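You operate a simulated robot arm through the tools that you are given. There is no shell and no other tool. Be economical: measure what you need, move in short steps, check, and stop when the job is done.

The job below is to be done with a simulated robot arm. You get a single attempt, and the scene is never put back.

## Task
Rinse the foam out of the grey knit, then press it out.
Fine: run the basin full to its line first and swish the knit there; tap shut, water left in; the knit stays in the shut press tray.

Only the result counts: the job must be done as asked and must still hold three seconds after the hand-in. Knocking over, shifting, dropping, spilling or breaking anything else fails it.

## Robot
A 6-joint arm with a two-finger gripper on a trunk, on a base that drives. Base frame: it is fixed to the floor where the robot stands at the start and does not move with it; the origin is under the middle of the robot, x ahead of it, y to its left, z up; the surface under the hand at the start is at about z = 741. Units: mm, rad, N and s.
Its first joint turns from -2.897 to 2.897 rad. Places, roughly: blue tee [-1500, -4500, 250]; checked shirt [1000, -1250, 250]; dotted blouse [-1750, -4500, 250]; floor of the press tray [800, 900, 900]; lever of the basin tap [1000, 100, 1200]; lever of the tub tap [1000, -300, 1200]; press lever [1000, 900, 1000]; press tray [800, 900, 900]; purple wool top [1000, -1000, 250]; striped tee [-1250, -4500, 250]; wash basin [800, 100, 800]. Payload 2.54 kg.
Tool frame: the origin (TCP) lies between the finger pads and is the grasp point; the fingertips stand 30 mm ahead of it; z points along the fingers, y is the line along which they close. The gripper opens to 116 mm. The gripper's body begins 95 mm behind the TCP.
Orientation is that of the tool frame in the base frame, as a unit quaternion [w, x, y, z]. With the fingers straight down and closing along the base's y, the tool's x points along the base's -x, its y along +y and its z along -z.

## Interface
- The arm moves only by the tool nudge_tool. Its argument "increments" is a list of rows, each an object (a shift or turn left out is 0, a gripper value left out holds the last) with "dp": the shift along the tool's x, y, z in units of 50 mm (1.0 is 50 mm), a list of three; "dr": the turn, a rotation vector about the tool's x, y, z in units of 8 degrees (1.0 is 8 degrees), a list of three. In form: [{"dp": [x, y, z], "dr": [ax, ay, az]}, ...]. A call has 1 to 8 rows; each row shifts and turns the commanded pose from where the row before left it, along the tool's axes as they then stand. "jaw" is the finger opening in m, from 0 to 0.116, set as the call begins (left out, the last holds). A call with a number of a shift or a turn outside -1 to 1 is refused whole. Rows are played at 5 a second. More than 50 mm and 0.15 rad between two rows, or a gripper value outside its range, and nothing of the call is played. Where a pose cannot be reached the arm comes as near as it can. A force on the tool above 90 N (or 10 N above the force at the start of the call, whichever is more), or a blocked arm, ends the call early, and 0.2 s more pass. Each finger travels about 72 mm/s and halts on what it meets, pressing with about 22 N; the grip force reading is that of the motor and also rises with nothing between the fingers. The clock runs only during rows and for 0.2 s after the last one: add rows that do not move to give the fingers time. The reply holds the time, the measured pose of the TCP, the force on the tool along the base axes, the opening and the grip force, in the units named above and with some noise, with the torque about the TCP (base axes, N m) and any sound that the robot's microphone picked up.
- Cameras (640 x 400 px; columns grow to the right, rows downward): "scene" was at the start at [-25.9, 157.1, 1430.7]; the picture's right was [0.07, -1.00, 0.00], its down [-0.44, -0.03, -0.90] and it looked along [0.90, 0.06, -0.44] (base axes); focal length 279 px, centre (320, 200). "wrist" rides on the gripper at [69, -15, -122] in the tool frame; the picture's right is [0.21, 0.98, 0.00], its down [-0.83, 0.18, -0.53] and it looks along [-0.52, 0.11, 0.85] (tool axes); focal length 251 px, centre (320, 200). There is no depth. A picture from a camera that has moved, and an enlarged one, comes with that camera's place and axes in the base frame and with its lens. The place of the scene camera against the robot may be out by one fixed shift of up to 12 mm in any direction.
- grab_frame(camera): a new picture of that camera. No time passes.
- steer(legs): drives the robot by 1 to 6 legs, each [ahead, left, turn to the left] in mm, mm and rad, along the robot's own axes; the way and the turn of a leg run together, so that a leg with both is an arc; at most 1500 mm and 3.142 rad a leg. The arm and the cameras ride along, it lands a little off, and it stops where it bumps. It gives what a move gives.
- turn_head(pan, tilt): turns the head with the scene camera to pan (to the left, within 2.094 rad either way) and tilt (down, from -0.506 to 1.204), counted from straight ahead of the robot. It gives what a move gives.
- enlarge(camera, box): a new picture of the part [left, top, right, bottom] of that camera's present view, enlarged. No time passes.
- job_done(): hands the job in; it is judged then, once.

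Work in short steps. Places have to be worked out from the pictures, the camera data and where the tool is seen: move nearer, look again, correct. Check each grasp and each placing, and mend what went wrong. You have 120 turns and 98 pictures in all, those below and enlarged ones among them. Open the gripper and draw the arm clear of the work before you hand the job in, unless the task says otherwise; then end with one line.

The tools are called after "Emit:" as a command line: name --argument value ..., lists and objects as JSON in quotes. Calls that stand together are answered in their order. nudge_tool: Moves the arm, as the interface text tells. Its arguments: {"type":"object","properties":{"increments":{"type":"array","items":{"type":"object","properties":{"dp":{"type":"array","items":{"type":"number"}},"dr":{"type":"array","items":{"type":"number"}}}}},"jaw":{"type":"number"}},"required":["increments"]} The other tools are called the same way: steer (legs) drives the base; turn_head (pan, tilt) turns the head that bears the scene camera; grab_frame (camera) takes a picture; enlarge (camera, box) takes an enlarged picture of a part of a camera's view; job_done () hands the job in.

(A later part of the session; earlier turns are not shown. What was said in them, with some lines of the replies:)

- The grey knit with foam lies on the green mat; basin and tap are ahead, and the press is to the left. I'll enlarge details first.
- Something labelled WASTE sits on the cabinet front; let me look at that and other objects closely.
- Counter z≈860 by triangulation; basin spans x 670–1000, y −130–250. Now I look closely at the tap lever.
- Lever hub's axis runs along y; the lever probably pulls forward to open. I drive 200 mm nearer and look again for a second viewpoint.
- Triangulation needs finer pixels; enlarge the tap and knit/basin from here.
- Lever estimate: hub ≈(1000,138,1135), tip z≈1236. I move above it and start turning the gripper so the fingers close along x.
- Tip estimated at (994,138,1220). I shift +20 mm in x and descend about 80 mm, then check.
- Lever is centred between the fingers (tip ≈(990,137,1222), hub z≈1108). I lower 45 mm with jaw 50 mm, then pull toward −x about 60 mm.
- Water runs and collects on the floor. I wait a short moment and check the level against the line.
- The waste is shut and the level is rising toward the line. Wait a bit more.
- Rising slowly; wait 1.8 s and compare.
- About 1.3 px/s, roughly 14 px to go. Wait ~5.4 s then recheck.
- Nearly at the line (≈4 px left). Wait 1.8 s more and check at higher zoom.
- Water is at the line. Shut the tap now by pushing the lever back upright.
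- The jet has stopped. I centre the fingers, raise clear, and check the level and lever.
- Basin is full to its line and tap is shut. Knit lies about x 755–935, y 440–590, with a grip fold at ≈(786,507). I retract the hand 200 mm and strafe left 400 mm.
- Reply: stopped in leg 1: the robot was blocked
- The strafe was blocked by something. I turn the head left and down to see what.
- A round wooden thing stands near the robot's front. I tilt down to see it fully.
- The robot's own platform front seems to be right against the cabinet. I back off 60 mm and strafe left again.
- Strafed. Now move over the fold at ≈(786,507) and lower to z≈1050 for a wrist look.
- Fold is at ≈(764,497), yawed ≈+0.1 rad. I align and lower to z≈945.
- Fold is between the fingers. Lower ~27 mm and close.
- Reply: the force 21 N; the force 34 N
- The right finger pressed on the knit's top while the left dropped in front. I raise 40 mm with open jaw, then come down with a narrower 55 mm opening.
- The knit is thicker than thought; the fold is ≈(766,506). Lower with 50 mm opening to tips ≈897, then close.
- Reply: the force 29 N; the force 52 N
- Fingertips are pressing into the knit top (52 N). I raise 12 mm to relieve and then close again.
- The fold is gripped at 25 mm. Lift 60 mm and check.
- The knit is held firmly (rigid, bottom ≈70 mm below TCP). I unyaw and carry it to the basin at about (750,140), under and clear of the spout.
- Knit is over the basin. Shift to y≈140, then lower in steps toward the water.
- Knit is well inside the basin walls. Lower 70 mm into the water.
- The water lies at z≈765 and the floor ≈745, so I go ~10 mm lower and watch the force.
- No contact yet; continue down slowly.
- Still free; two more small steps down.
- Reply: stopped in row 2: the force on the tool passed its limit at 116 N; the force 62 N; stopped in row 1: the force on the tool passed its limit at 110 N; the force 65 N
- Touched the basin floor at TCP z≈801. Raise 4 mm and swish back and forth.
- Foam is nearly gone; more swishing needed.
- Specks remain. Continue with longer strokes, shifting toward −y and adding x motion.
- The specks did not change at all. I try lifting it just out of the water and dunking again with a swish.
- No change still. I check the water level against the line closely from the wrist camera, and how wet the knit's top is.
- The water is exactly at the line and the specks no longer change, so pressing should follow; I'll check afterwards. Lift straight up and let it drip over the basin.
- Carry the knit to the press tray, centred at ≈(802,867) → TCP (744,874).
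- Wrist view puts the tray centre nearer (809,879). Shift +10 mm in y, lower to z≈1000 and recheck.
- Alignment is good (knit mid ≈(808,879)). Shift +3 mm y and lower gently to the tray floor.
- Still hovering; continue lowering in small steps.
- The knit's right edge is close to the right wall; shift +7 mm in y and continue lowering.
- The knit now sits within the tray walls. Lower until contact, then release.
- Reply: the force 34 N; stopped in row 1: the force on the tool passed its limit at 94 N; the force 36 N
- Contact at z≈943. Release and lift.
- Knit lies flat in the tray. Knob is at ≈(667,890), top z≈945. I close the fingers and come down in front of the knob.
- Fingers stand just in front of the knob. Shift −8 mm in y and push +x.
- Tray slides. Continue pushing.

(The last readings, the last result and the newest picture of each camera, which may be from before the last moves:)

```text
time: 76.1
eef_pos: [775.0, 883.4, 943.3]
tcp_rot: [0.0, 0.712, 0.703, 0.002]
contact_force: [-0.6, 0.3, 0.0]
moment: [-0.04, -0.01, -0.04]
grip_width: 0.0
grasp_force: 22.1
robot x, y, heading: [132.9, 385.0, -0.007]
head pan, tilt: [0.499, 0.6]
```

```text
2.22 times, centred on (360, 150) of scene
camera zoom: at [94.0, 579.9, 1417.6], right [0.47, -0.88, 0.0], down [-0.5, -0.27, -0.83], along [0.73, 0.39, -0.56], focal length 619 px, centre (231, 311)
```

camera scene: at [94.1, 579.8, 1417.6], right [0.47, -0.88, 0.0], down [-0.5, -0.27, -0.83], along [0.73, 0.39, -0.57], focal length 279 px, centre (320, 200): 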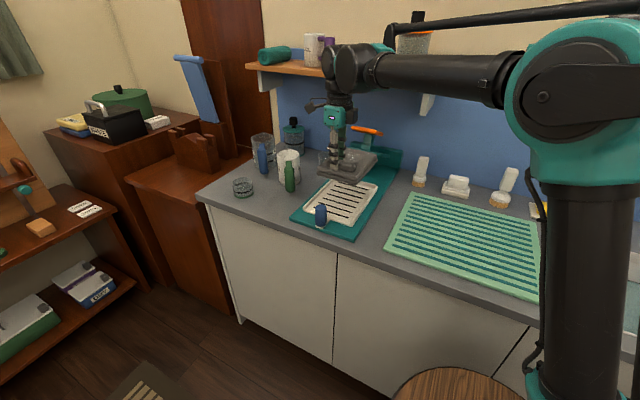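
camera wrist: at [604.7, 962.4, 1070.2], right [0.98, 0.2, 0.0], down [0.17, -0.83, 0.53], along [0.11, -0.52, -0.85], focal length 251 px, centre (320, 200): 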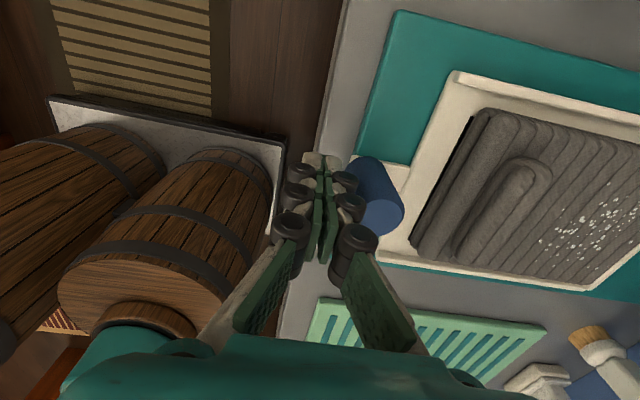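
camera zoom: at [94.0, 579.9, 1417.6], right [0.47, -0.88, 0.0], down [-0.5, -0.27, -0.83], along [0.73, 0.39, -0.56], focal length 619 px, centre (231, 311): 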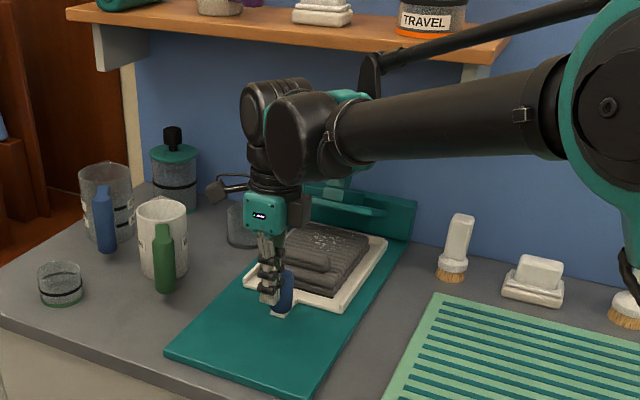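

Continue pushing; watch for end stop.

Emit:
nudge_tool --increments '[{"dp": [0, 0.4, 0]}, {"dp": [0, 0.4, 0]}, {"dp": [0, 0.4, 0]}]'

Emit:
enlarge --camera "scene" --box '[280, 60, 440, 240]'

Emit:
grab_frame --camera "wrist"

```text
time: 76.9
eef_pos: [815.1, 885.1, 941.6]
tcp_rot: [-0.005, 0.708, 0.707, -0.008]
contact_force: [-20.3, 0.0, 1.9]
moment: [0.04, -0.1, -0.01]
grip_width: 0.0
grasp_force: 21.8
robot x, y, heading: [131.7, 384.6, -0.006]
head pan, tilt: [0.499, 0.6]
stopped in row 3: the force on the tool passed its limit at 116 N (the readings are from after the stop); the commanded pose is now the measured one
```

```text
2.22 times, centred on (360, 150) of scene
camera zoom: at [91.9, 579.6, 1417.6], right [0.47, -0.88, 0.0], down [-0.5, -0.27, -0.83], along [0.73, 0.39, -0.56], focal length 619 px, centre (231, 311)
```

zoom: 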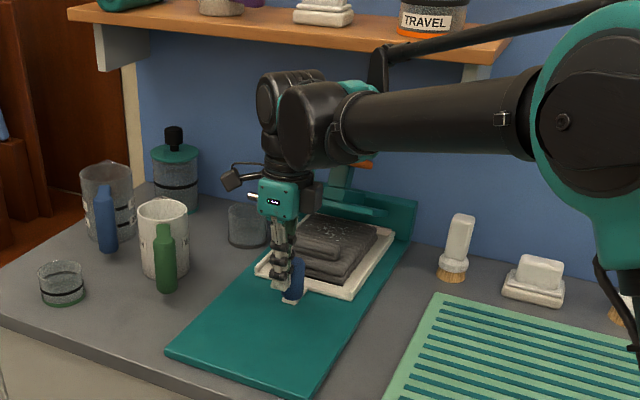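

```text
23 pictures are left
camera wrist: at [802.2, 955.2, 1065.6], right [0.98, 0.21, -0.02], down [0.19, -0.83, 0.53], along [0.1, -0.52, -0.85], focal length 251 px, centre (320, 200)
```

wrist: 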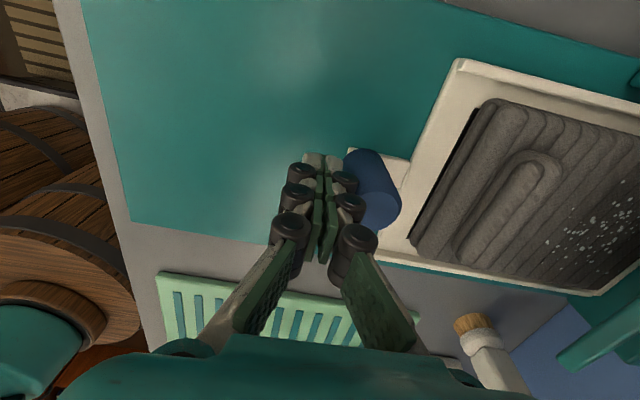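

A firm stop was met at x≈815, probably the tray's end stop. Back off and raise to see.

Emit:
nudge_tool --increments '[{"dp": [0, -0.6, 0]}, {"dp": [0, -0.9, 0]}, {"dp": [0, -0.9, -0.3]}, {"dp": [0, -0.9, -0.3]}, {"dp": [0.3, -0.8, -0.3]}, {"dp": [0.5, 0, -0.3]}, {"dp": [0.5, 0, -0.3]}]'

Emit:
enlarge --camera "scene" --box '[300, 70, 440, 210]'

```text
time: 78.5
eef_pos: [615.3, 951.4, 1021.3]
tcp_rot: [-0.006, 0.708, 0.706, -0.007]
contact_force: [0.0, -0.7, 0.2]
moment: [-0.01, -0.02, 0.02]
grip_width: 0.0
grasp_force: 22.2
robot x, y, heading: [129.3, 383.6, -0.005]
head pan, tilt: [0.499, 0.6]
```

```text
2.86 times, centred on (370, 140) of scene
camera zoom: at [93.0, 579.5, 1417.6], right [0.47, -0.88, 0.0], down [-0.5, -0.27, -0.83], along [0.73, 0.39, -0.56], focal length 796 px, centre (177, 371)
```

zoom: 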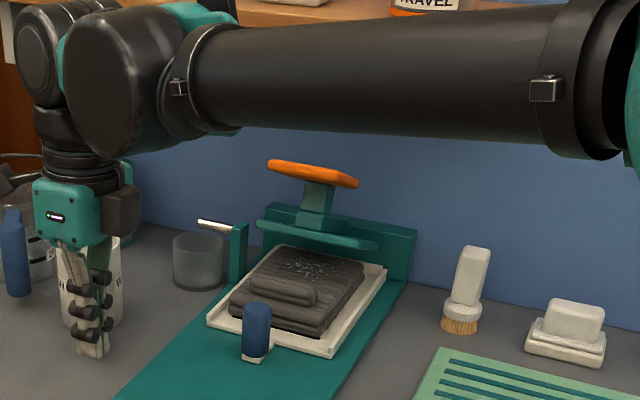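

The tray stopped with its back part under the press plate. I zoom in to see if it is fully in.

Emit:
enlarge --camera "scene" --box '[322, 120, 412, 200]'

```text
5.00 times, centred on (367, 160) of scene
camera zoom: at [93.0, 579.5, 1417.6], right [0.47, -0.88, 0.0], down [-0.5, -0.27, -0.83], along [0.73, 0.39, -0.56], focal length 1393 px, centre (85, 400)
```

zoom: 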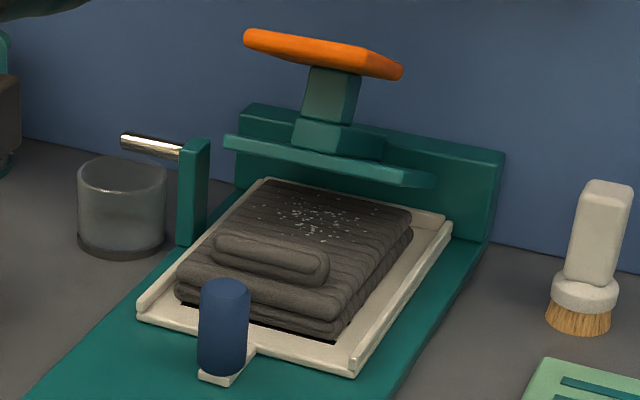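

I can't tell whether it is fully in, so I'll turn the hand so its camera looks forward over the press from above.

Emit:
nudge_tool --increments '[{"dp": [-0.3, 0.1, -0.8], "dr": [0, 0, -1]}, {"dp": [0, 0, -0.8], "dr": [0, 0, -1]}, {"dr": [0, 0, -1]}, {"dr": [0, 0, -1]}, {"dr": [0, 0, -1]}, {"dr": [0, 0, -1]}, {"dr": [0, 0, -1]}, {"dr": [0, 0, -1]}]'

Emit:
nudge_tool --increments '[{"dr": [0, 0, -1]}, {"dr": [0, 0, -1]}, {"dr": [0, 0, -1]}, {"dp": [-0.7, -0.5, 0]}, {"dp": [-0.7, -0.5, 0]}, {"dp": [-0.7, 0, 0]}]'

Emit:
grab_frame --camera "wrist"

```text
time: 80.3
eef_pos: [619.4, 935.4, 1101.1]
tcp_rot: [-0.009, 0.227, 0.974, -0.003]
contact_force: [-0.5, 0.1, -1.3]
moment: [0.01, 0.03, 0.0]
grip_width: 0.0
grasp_force: 21.9
robot x, y, heading: [129.6, 387.9, -0.004]
head pan, tilt: [0.499, 0.6]
```

```text
time: 81.7
eef_pos: [722.3, 882.0, 1097.5]
tcp_rot: [-0.008, 0.018, 1.0, -0.002]
contact_force: [-0.2, 0.5, 0.7]
moment: [-0.02, -0.05, 0.04]
grip_width: 0.1
grasp_force: 22.0
robot x, y, heading: [131.6, 388.6, -0.006]
head pan, tilt: [0.499, 0.6]
```

```text
20 pictures are left
camera wrist: at [655.0, 870.4, 1222.3], right [-0.18, 0.98, 0.0], down [0.84, 0.15, 0.52], along [0.51, 0.09, -0.86], focal length 251 px, centre (320, 200)
```

wrist: 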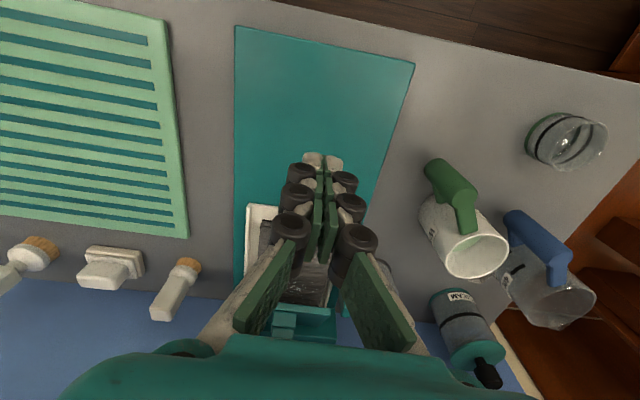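

Zoom into the press area in this view.

Emit:
enlarge --camera "wrist" --box '[220, 200, 400, 350]'

```text
2.67 times, centred on (310, 275) of wrist
camera zoom: at [655.0, 870.4, 1222.3], right [-0.18, 0.98, 0.0], down [0.84, 0.15, 0.52], along [0.51, 0.09, -0.86], focal length 670 px, centre (347, 0)
```

zoom: 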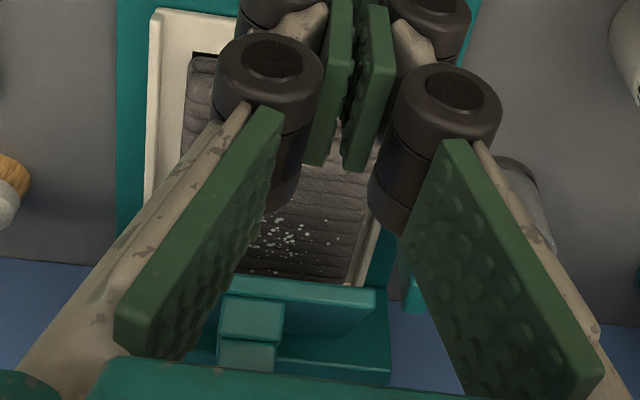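

The tray's back is at the block, so it is shut. The orange lever is ≈(990,888,1065); shelf front edge is x≈1144 so there is room. I shift the hand −200 in y and drive the base 200 left, 40 ahead for reach.

Emit:
nudge_tool --increments '[{"dp": [0, -0.95, -0.3]}, {"dp": [0, -0.95, -0.3]}, {"dp": [0, -0.95, -0.3]}, {"dp": [0, -0.95, -0.3]}]'

Emit:
steer --legs '[[0, 200, 0], [40, 0, 0]]'

Emit:
turn_head --pan 0.1 --tilt 0.5

Emit:
grab_frame --camera "scene"

```text
time: 82.7
eef_pos: [716.5, 692.2, 1158.9]
tcp_rot: [-0.009, 0.019, 1.0, -0.002]
contact_force: [0.3, 0.2, -0.2]
moment: [-0.03, 0.04, -0.01]
grip_width: 0.0
grasp_force: 22.2
robot x, y, heading: [128.9, 389.0, -0.003]
head pan, tilt: [0.499, 0.6]
```

```text
time: 84.8
eef_pos: [757.7, 893.0, 1160.1]
tcp_rot: [-0.009, 0.019, 1.0, -0.002]
contact_force: [0.5, -0.5, -0.6]
moment: [0.02, 0.01, 0.01]
grip_width: 0.1
grasp_force: 22.3
robot x, y, heading: [175.4, 586.8, -0.007]
head pan, tilt: [0.499, 0.6]
```

```text
time: 85.7
eef_pos: [759.0, 892.9, 1159.2]
tcp_rot: [-0.008, 0.019, 1.0, -0.001]
contact_force: [-0.3, -0.3, 1.4]
moment: [-0.01, -0.04, -0.01]
grip_width: 0.0
grasp_force: 21.8
robot x, y, heading: [174.9, 587.0, -0.005]
head pan, tilt: [0.099, 0.499]
```

```text
18 pictures are left
camera scene: at [147.2, 748.4, 1426.7], right [0.1, -1.0, 0.0], down [-0.48, -0.05, -0.88], along [0.87, 0.08, -0.48], focal length 279 px, centre (320, 200)
```

scene: 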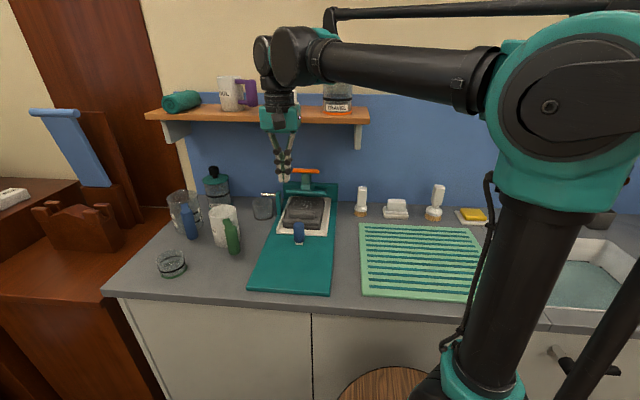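

Orange lever ≈(990,880,1068) confirmed. Move the closed fingers above it.

Emit:
nudge_tool --increments '[{"dp": [-0.92, -0.04, 0]}, {"dp": [-0.92, -0.04, 0]}, {"dp": [-0.92, -0.04, 0]}, {"dp": [-0.92, -0.04, 0]}, {"dp": [-0.92, -0.04, 0]}]'

Emit:
enlarge --camera "scene" --box '[220, 60, 380, 260]'

Emit:
grab_frame --camera "wrist"

```text
time: 86.9
eef_pos: [965.2, 876.8, 1156.2]
tcp_rot: [-0.019, 0.014, 1.0, -0.003]
contact_force: [-22.4, -1.5, 2.5]
moment: [0.02, -1.9, 0.51]
grip_width: 0.0
grasp_force: 22.3
robot x, y, heading: [170.3, 586.5, -0.002]
head pan, tilt: [0.099, 0.499]
stopped in row 5: the force on the tool passed its limit at 156 N (the readings are from after the stop); the commanded pose is now the measured one
```

```text
2.00 times, centred on (300, 160) of scene
camera zoom: at [145.4, 748.1, 1426.7], right [0.09, -1.0, 0.0], down [-0.48, -0.05, -0.88], along [0.87, 0.08, -0.48], focal length 557 px, centre (360, 280)
```

zoom: 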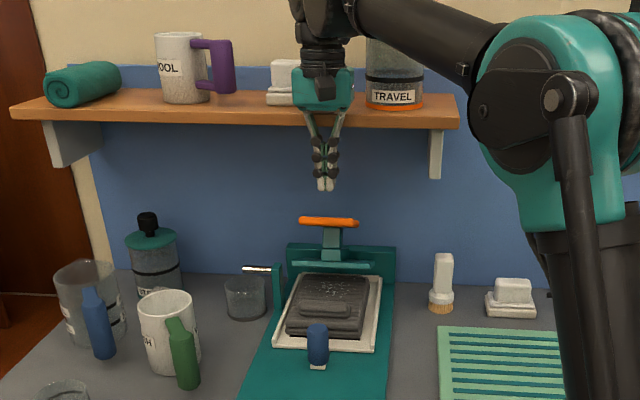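

```text
16 pictures are left
camera wrist: at [900.0, 865.5, 1279.8], right [-0.19, 0.98, 0.0], down [0.85, 0.16, 0.5], along [0.49, 0.09, -0.87], focal length 251 px, centre (320, 200)
```

wrist: 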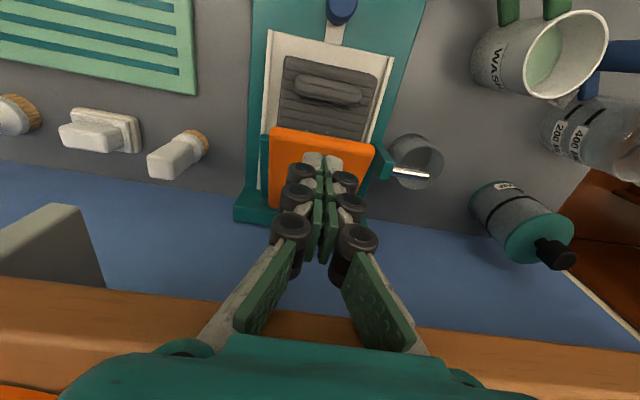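

The gripper body bumped the shelf edge; the shelf items look unmoved. I back off, tilt the tool ~32° so the fingers reach forward beneath the shelf.

Emit:
nudge_tool --increments '[{"dp": [0.9, 0, 0]}, {"dp": [0.9, 0, 0]}, {"dr": [0, -1, 0]}, {"dr": [0, -1, 0]}, {"dr": [0, -1, 0]}, {"dr": [0, -1, 0]}]'

Emit:
enlarge --camera "scene" --box '[200, 40, 400, 240]'

```text
time: 88.3
eef_pos: [878.0, 879.2, 1157.2]
tcp_rot: [0.259, 0.013, 0.966, -0.007]
contact_force: [0.4, 0.0, 0.5]
moment: [-0.02, 0.03, 0.01]
grip_width: 0.0
grasp_force: 22.0
robot x, y, heading: [173.8, 591.7, -0.004]
head pan, tilt: [0.099, 0.499]
```

```text
2.00 times, centred on (300, 140) of scene
camera zoom: at [147.1, 748.3, 1426.7], right [0.09, -1.0, 0.0], down [-0.48, -0.05, -0.88], along [0.87, 0.08, -0.48], focal length 557 px, centre (360, 320)
```

zoom: 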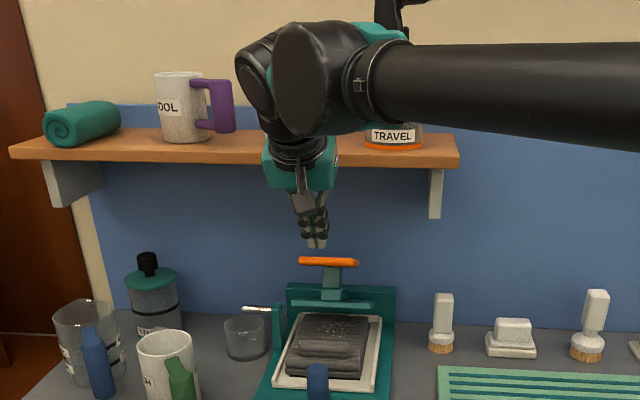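

Tilted and clear. Move to just above the paddle: tip ≈(999,879,1074).

Emit:
nudge_tool --increments '[{"dp": [-0.42, 0, 0.68]}, {"dp": [-0.42, 0, 0.68]}, {"dp": [-0.42, 0, 0.6]}]'

Emit:
grab_frame --camera "wrist"

```text
time: 89.1
eef_pos: [981.7, 876.7, 1102.5]
tcp_rot: [0.258, 0.013, 0.966, -0.008]
contact_force: [-0.1, -0.8, 0.4]
moment: [0.02, -0.03, 0.02]
grip_width: 0.0
grasp_force: 22.0
robot x, y, heading: [173.7, 588.6, -0.005]
head pan, tilt: [0.099, 0.499]
```

```text
14 pictures are left
camera wrist: at [859.5, 865.5, 1174.6], right [-0.16, 0.98, -0.11], down [0.45, 0.17, 0.87], along [0.88, 0.09, -0.47], focal length 251 px, centre (320, 200)
```

wrist: 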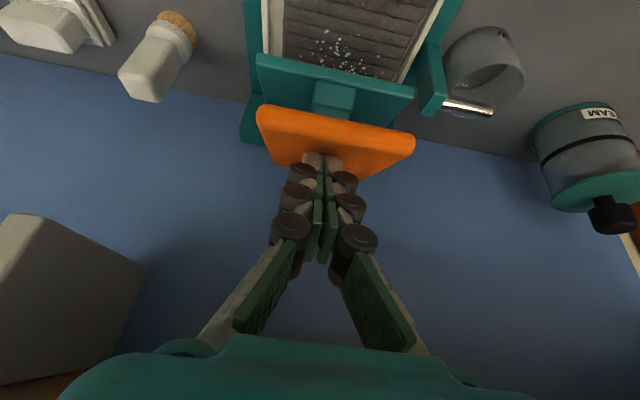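

Fingertips are above the paddle. Press straight down in steps.

Emit:
nudge_tool --increments '[{"dp": [0.1, 0, 0.173]}, {"dp": [0.1, 0, 0.173]}, {"dp": [0.1, 0, 0.173]}, {"dp": [0.1, 0, 0.173]}]'

Emit:
grab_frame --camera "wrist"

```text
time: 90.1
eef_pos: [980.3, 876.2, 1063.5]
tcp_rot: [0.257, 0.012, 0.966, -0.008]
contact_force: [-2.0, 1.1, 6.7]
moment: [0.03, 0.04, 0.01]
grip_width: 6.0
grasp_force: 28.6
robot x, y, heading: [171.7, 585.5, -0.004]
head pan, tilt: [0.099, 0.499]
```

```text
13 pictures are left
camera wrist: at [859.6, 864.7, 1135.2], right [-0.16, 0.98, -0.11], down [0.45, 0.17, 0.87], along [0.88, 0.09, -0.47], focal length 251 px, centre (320, 200)
```

wrist: 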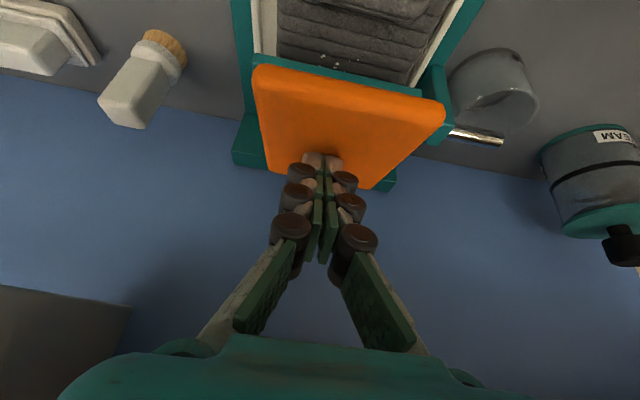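

Light resistance (~7 N): the lever is moving. Keep pressing down.

Emit:
nudge_tool --increments '[{"dp": [0.1, 0, 0.173]}, {"dp": [0.1, 0, 0.173]}, {"dp": [0.1, 0, 0.173]}, {"dp": [0.1, 0, 0.173]}]'

Emit:
enlarge --camera "scene" --box '[230, 100, 370, 240]'

```text
time: 91.1
eef_pos: [979.3, 875.2, 1028.3]
tcp_rot: [0.261, 0.012, 0.965, -0.006]
contact_force: [-13.8, 3.0, 82.5]
moment: [0.09, 0.05, -0.09]
grip_width: 6.0
grasp_force: 28.5
robot x, y, heading: [174.2, 585.7, -0.007]
head pan, tilt: [0.099, 0.499]
```

```text
2.86 times, centred on (300, 170) of scene
camera zoom: at [143.3, 747.3, 1426.7], right [0.09, -1.0, 0.0], down [-0.47, -0.04, -0.88], along [0.88, 0.08, -0.48], focal length 796 px, centre (377, 286)
```

zoom: 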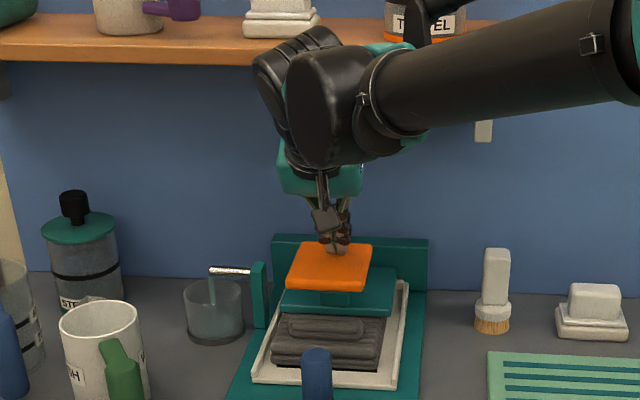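

The plate is pressed on the knit (82 N) and water runs into the beaker. Hold for a few seconds.

Emit:
nudge_tool --increments '[{"dp": [0, 0, 0]}, {"dp": [0, 0, 0]}, {"dp": [0, 0, 0]}, {"dp": [0, 0, 0]}, {"dp": [0, 0, 0]}, {"dp": [0, 0, 0]}, {"dp": [0, 0, 0]}, {"dp": [0, 0, 0]}]'

Emit:
nudge_tool --increments '[{"dp": [0, 0, 0]}, {"dp": [0, 0, 0]}, {"dp": [0, 0, 0]}, {"dp": [0, 0, 0]}, {"dp": [0, 0, 0]}, {"dp": [0, 0, 0]}, {"dp": [0, 0, 0]}, {"dp": [0, 0, 0]}]'

Emit:
nudge_tool --increments '[{"dp": [0, 0, 0]}, {"dp": [0, 0, 0]}, {"dp": [0, 0, 0]}, {"dp": [0, 0, 0]}, {"dp": [0, 0, 0]}, {"dp": [0, 0, 0]}, {"dp": [0, 0, 0]}, {"dp": [0, 0, 0]}]'

Emit:
enlarge --camera "scene" --box '[255, 160, 345, 230]'

```text
time: 91.6
eef_pos: [980.4, 875.9, 1029.9]
tcp_rot: [0.261, 0.012, 0.965, -0.007]
contact_force: [-18.2, -3.3, 55.8]
moment: [-0.11, 0.24, 0.05]
grip_width: 6.4
grasp_force: 28.4
robot x, y, heading: [171.2, 589.7, -0.011]
head pan, tilt: [0.099, 0.499]
stopped in row 2: the force on the tool passed its limit at 93 N (the readings are from after the stop); the commanded pose is now the measured one
```

```text
time: 93.4
eef_pos: [980.4, 875.9, 1029.6]
tcp_rot: [0.261, 0.012, 0.965, -0.006]
contact_force: [-12.4, 0.3, 75.0]
moment: [0.03, 0.08, 0.03]
grip_width: 6.2
grasp_force: 28.7
robot x, y, heading: [173.0, 588.9, -0.008]
head pan, tilt: [0.099, 0.499]
```

```text
time: 95.2
eef_pos: [979.8, 876.2, 1029.4]
tcp_rot: [0.261, 0.012, 0.965, -0.006]
contact_force: [-8.4, 0.5, 74.1]
moment: [0.0, -0.07, 0.0]
grip_width: 5.9
grasp_force: 29.0
robot x, y, heading: [174.7, 588.0, -0.007]
head pan, tilt: [0.099, 0.499]
```

```text
5.71 times, centred on (300, 195) of scene
camera zoom: at [143.7, 747.3, 1426.7], right [0.09, -1.0, 0.0], down [-0.47, -0.04, -0.88], along [0.88, 0.08, -0.48], focal length 1592 px, centre (434, 229)
```

zoom: 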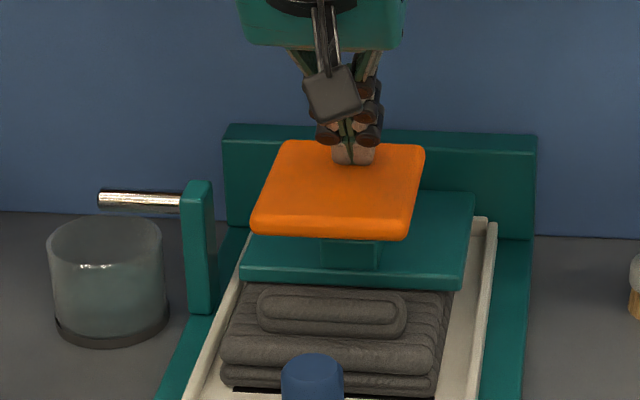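

The drip has stopped, so it's pressed out. Release the lever upward and back away to inspect the knit.

Emit:
nudge_tool --increments '[{"dp": [-0.2, 0, -0.346]}, {"dp": [-0.2, 0, -0.346]}, {"dp": [-0.2, 0, -0.346]}, {"dp": [-0.2, 0, -0.346]}, {"dp": [0.4, 0, -0.6]}, {"dp": [0.4, 0, -0.6]}, {"dp": [0.4, 0, -0.6]}, {"dp": [0.4, 0, -0.6]}]'

Emit:
enlarge --camera "scene" --box '[255, 160, 345, 230]'

Emit:
grab_frame --camera "wrist"

```text
time: 97.0
eef_pos: [853.9, 881.8, 1168.1]
tcp_rot: [0.259, 0.012, 0.966, -0.008]
contact_force: [0.2, -0.3, -0.1]
moment: [-0.01, 0.03, -0.03]
grip_width: 0.0
grasp_force: 29.0
robot x, y, heading: [174.9, 585.5, -0.009]
head pan, tilt: [0.099, 0.499]
```

```text
5.71 times, centred on (300, 195) of scene
camera zoom: at [147.1, 748.4, 1426.7], right [0.09, -1.0, 0.0], down [-0.48, -0.05, -0.88], along [0.87, 0.08, -0.48], focal length 1592 px, centre (434, 229)
```

zoom: 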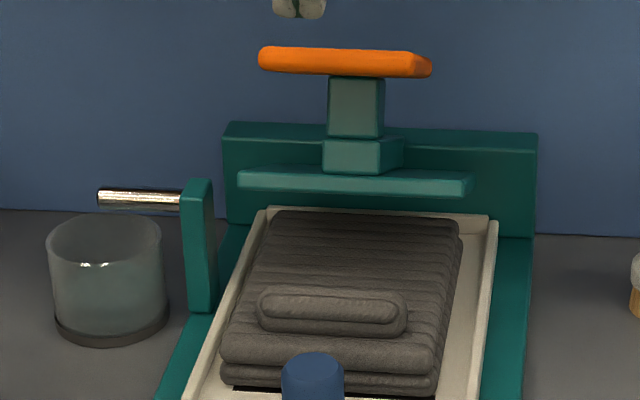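

```text
9 pictures are left
camera wrist: at [731.2, 869.7, 1240.3], right [-0.16, 0.98, -0.11], down [0.45, 0.17, 0.87], along [0.88, 0.09, -0.47], focal length 251 px, centre (320, 200)
```

wrist: 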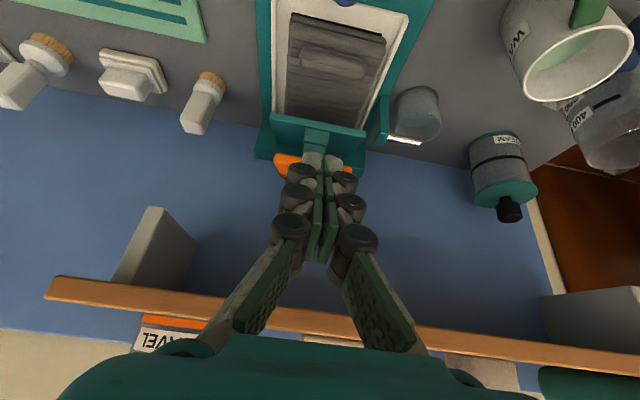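

Specks are gone and the knit lies in the shut tray. I open the gripper, draw back, and check basin and tap.

Emit:
nudge_tool --increments '[{"dp": [0.6, 0, -0.6]}, {"dp": [0.6, 0, -0.6]}, {"dp": [0.3, 0, -0.6]}, {"dp": [0, 0, -0.6]}]' --jaw 0.1

Emit:
turn_head --pan -0.6 --tilt 0.5

Emit:
grab_frame --camera "scene"

```text
time: 98.0
eef_pos: [728.6, 885.3, 1237.3]
tcp_rot: [0.26, 0.013, 0.966, -0.008]
contact_force: [0.3, -1.0, -0.3]
moment: [-0.02, 0.02, 0.03]
grip_width: 99.8
grasp_force: 0.2
robot x, y, heading: [173.6, 586.9, -0.004]
head pan, tilt: [0.099, 0.499]
```

```text
time: 99.1
eef_pos: [727.3, 885.2, 1236.3]
tcp_rot: [0.26, 0.013, 0.966, -0.008]
contact_force: [-0.5, -0.3, -0.3]
moment: [0.01, 0.0, 0.01]
grip_width: 100.1
grasp_force: 0.0
robot x, y, heading: [173.4, 589.9, -0.002]
head pan, tilt: [-0.6, 0.499]
```

```text
8 pictures are left
camera scene: at [131.1, 688.0, 1426.7], right [-0.57, -0.82, 0.0], down [-0.39, 0.27, -0.88], along [0.72, -0.5, -0.48], focal length 279 px, centre (320, 200)
```

scene: 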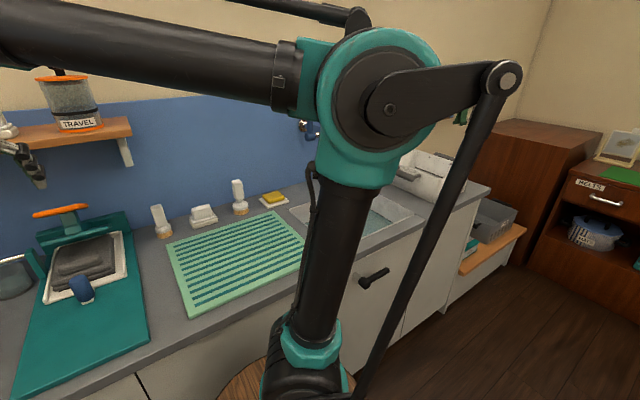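

Zoom on tray and basin from this angle.

Emit:
enlarge --camera "scene" --box '[20, 190, 150, 310]'

Emit:
enlarge --camera "scene" --box '[260, 100, 440, 240]'

```text
3.33 times, centred on (85, 250) of scene
camera zoom: at [131.1, 688.0, 1426.7], right [-0.57, -0.82, 0.0], down [-0.39, 0.27, -0.88], along [0.72, -0.5, -0.48], focal length 929 px, centre (1103, 33)
```

zoom: 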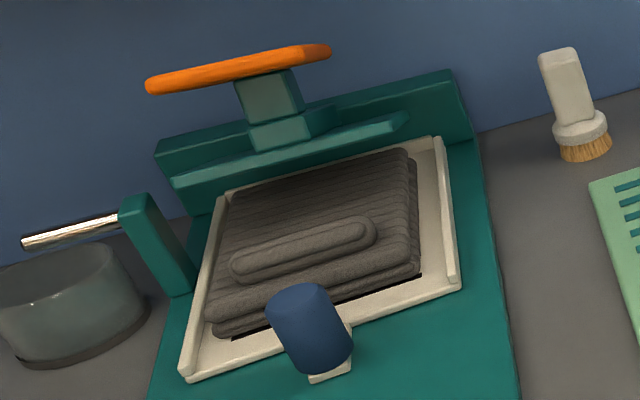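

```text
2.86 times, centred on (350, 170) of scene
camera zoom: at [131.1, 688.0, 1426.7], right [-0.57, -0.82, 0.0], down [-0.39, 0.27, -0.88], along [0.72, -0.5, -0.48], focal length 796 px, centre (234, 286)
```

zoom: 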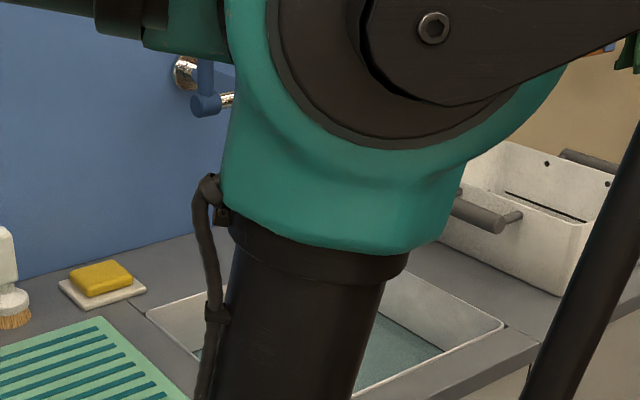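

The tray is flush against the block with the knit in it, the tap lever is up, and the basin still holds its water. The gripper is open and clear, so I hand in.

Emit:
job_done

```text
The job is handed in.
```

The knit is rinsed and pressed and lies in the shut press tray with no foam showing. I filled the basin to its line, shut the tap and left the water in. While reaching for the press lever, the gripper bumped the shelf edge, but nothing on the shelf looked moved.
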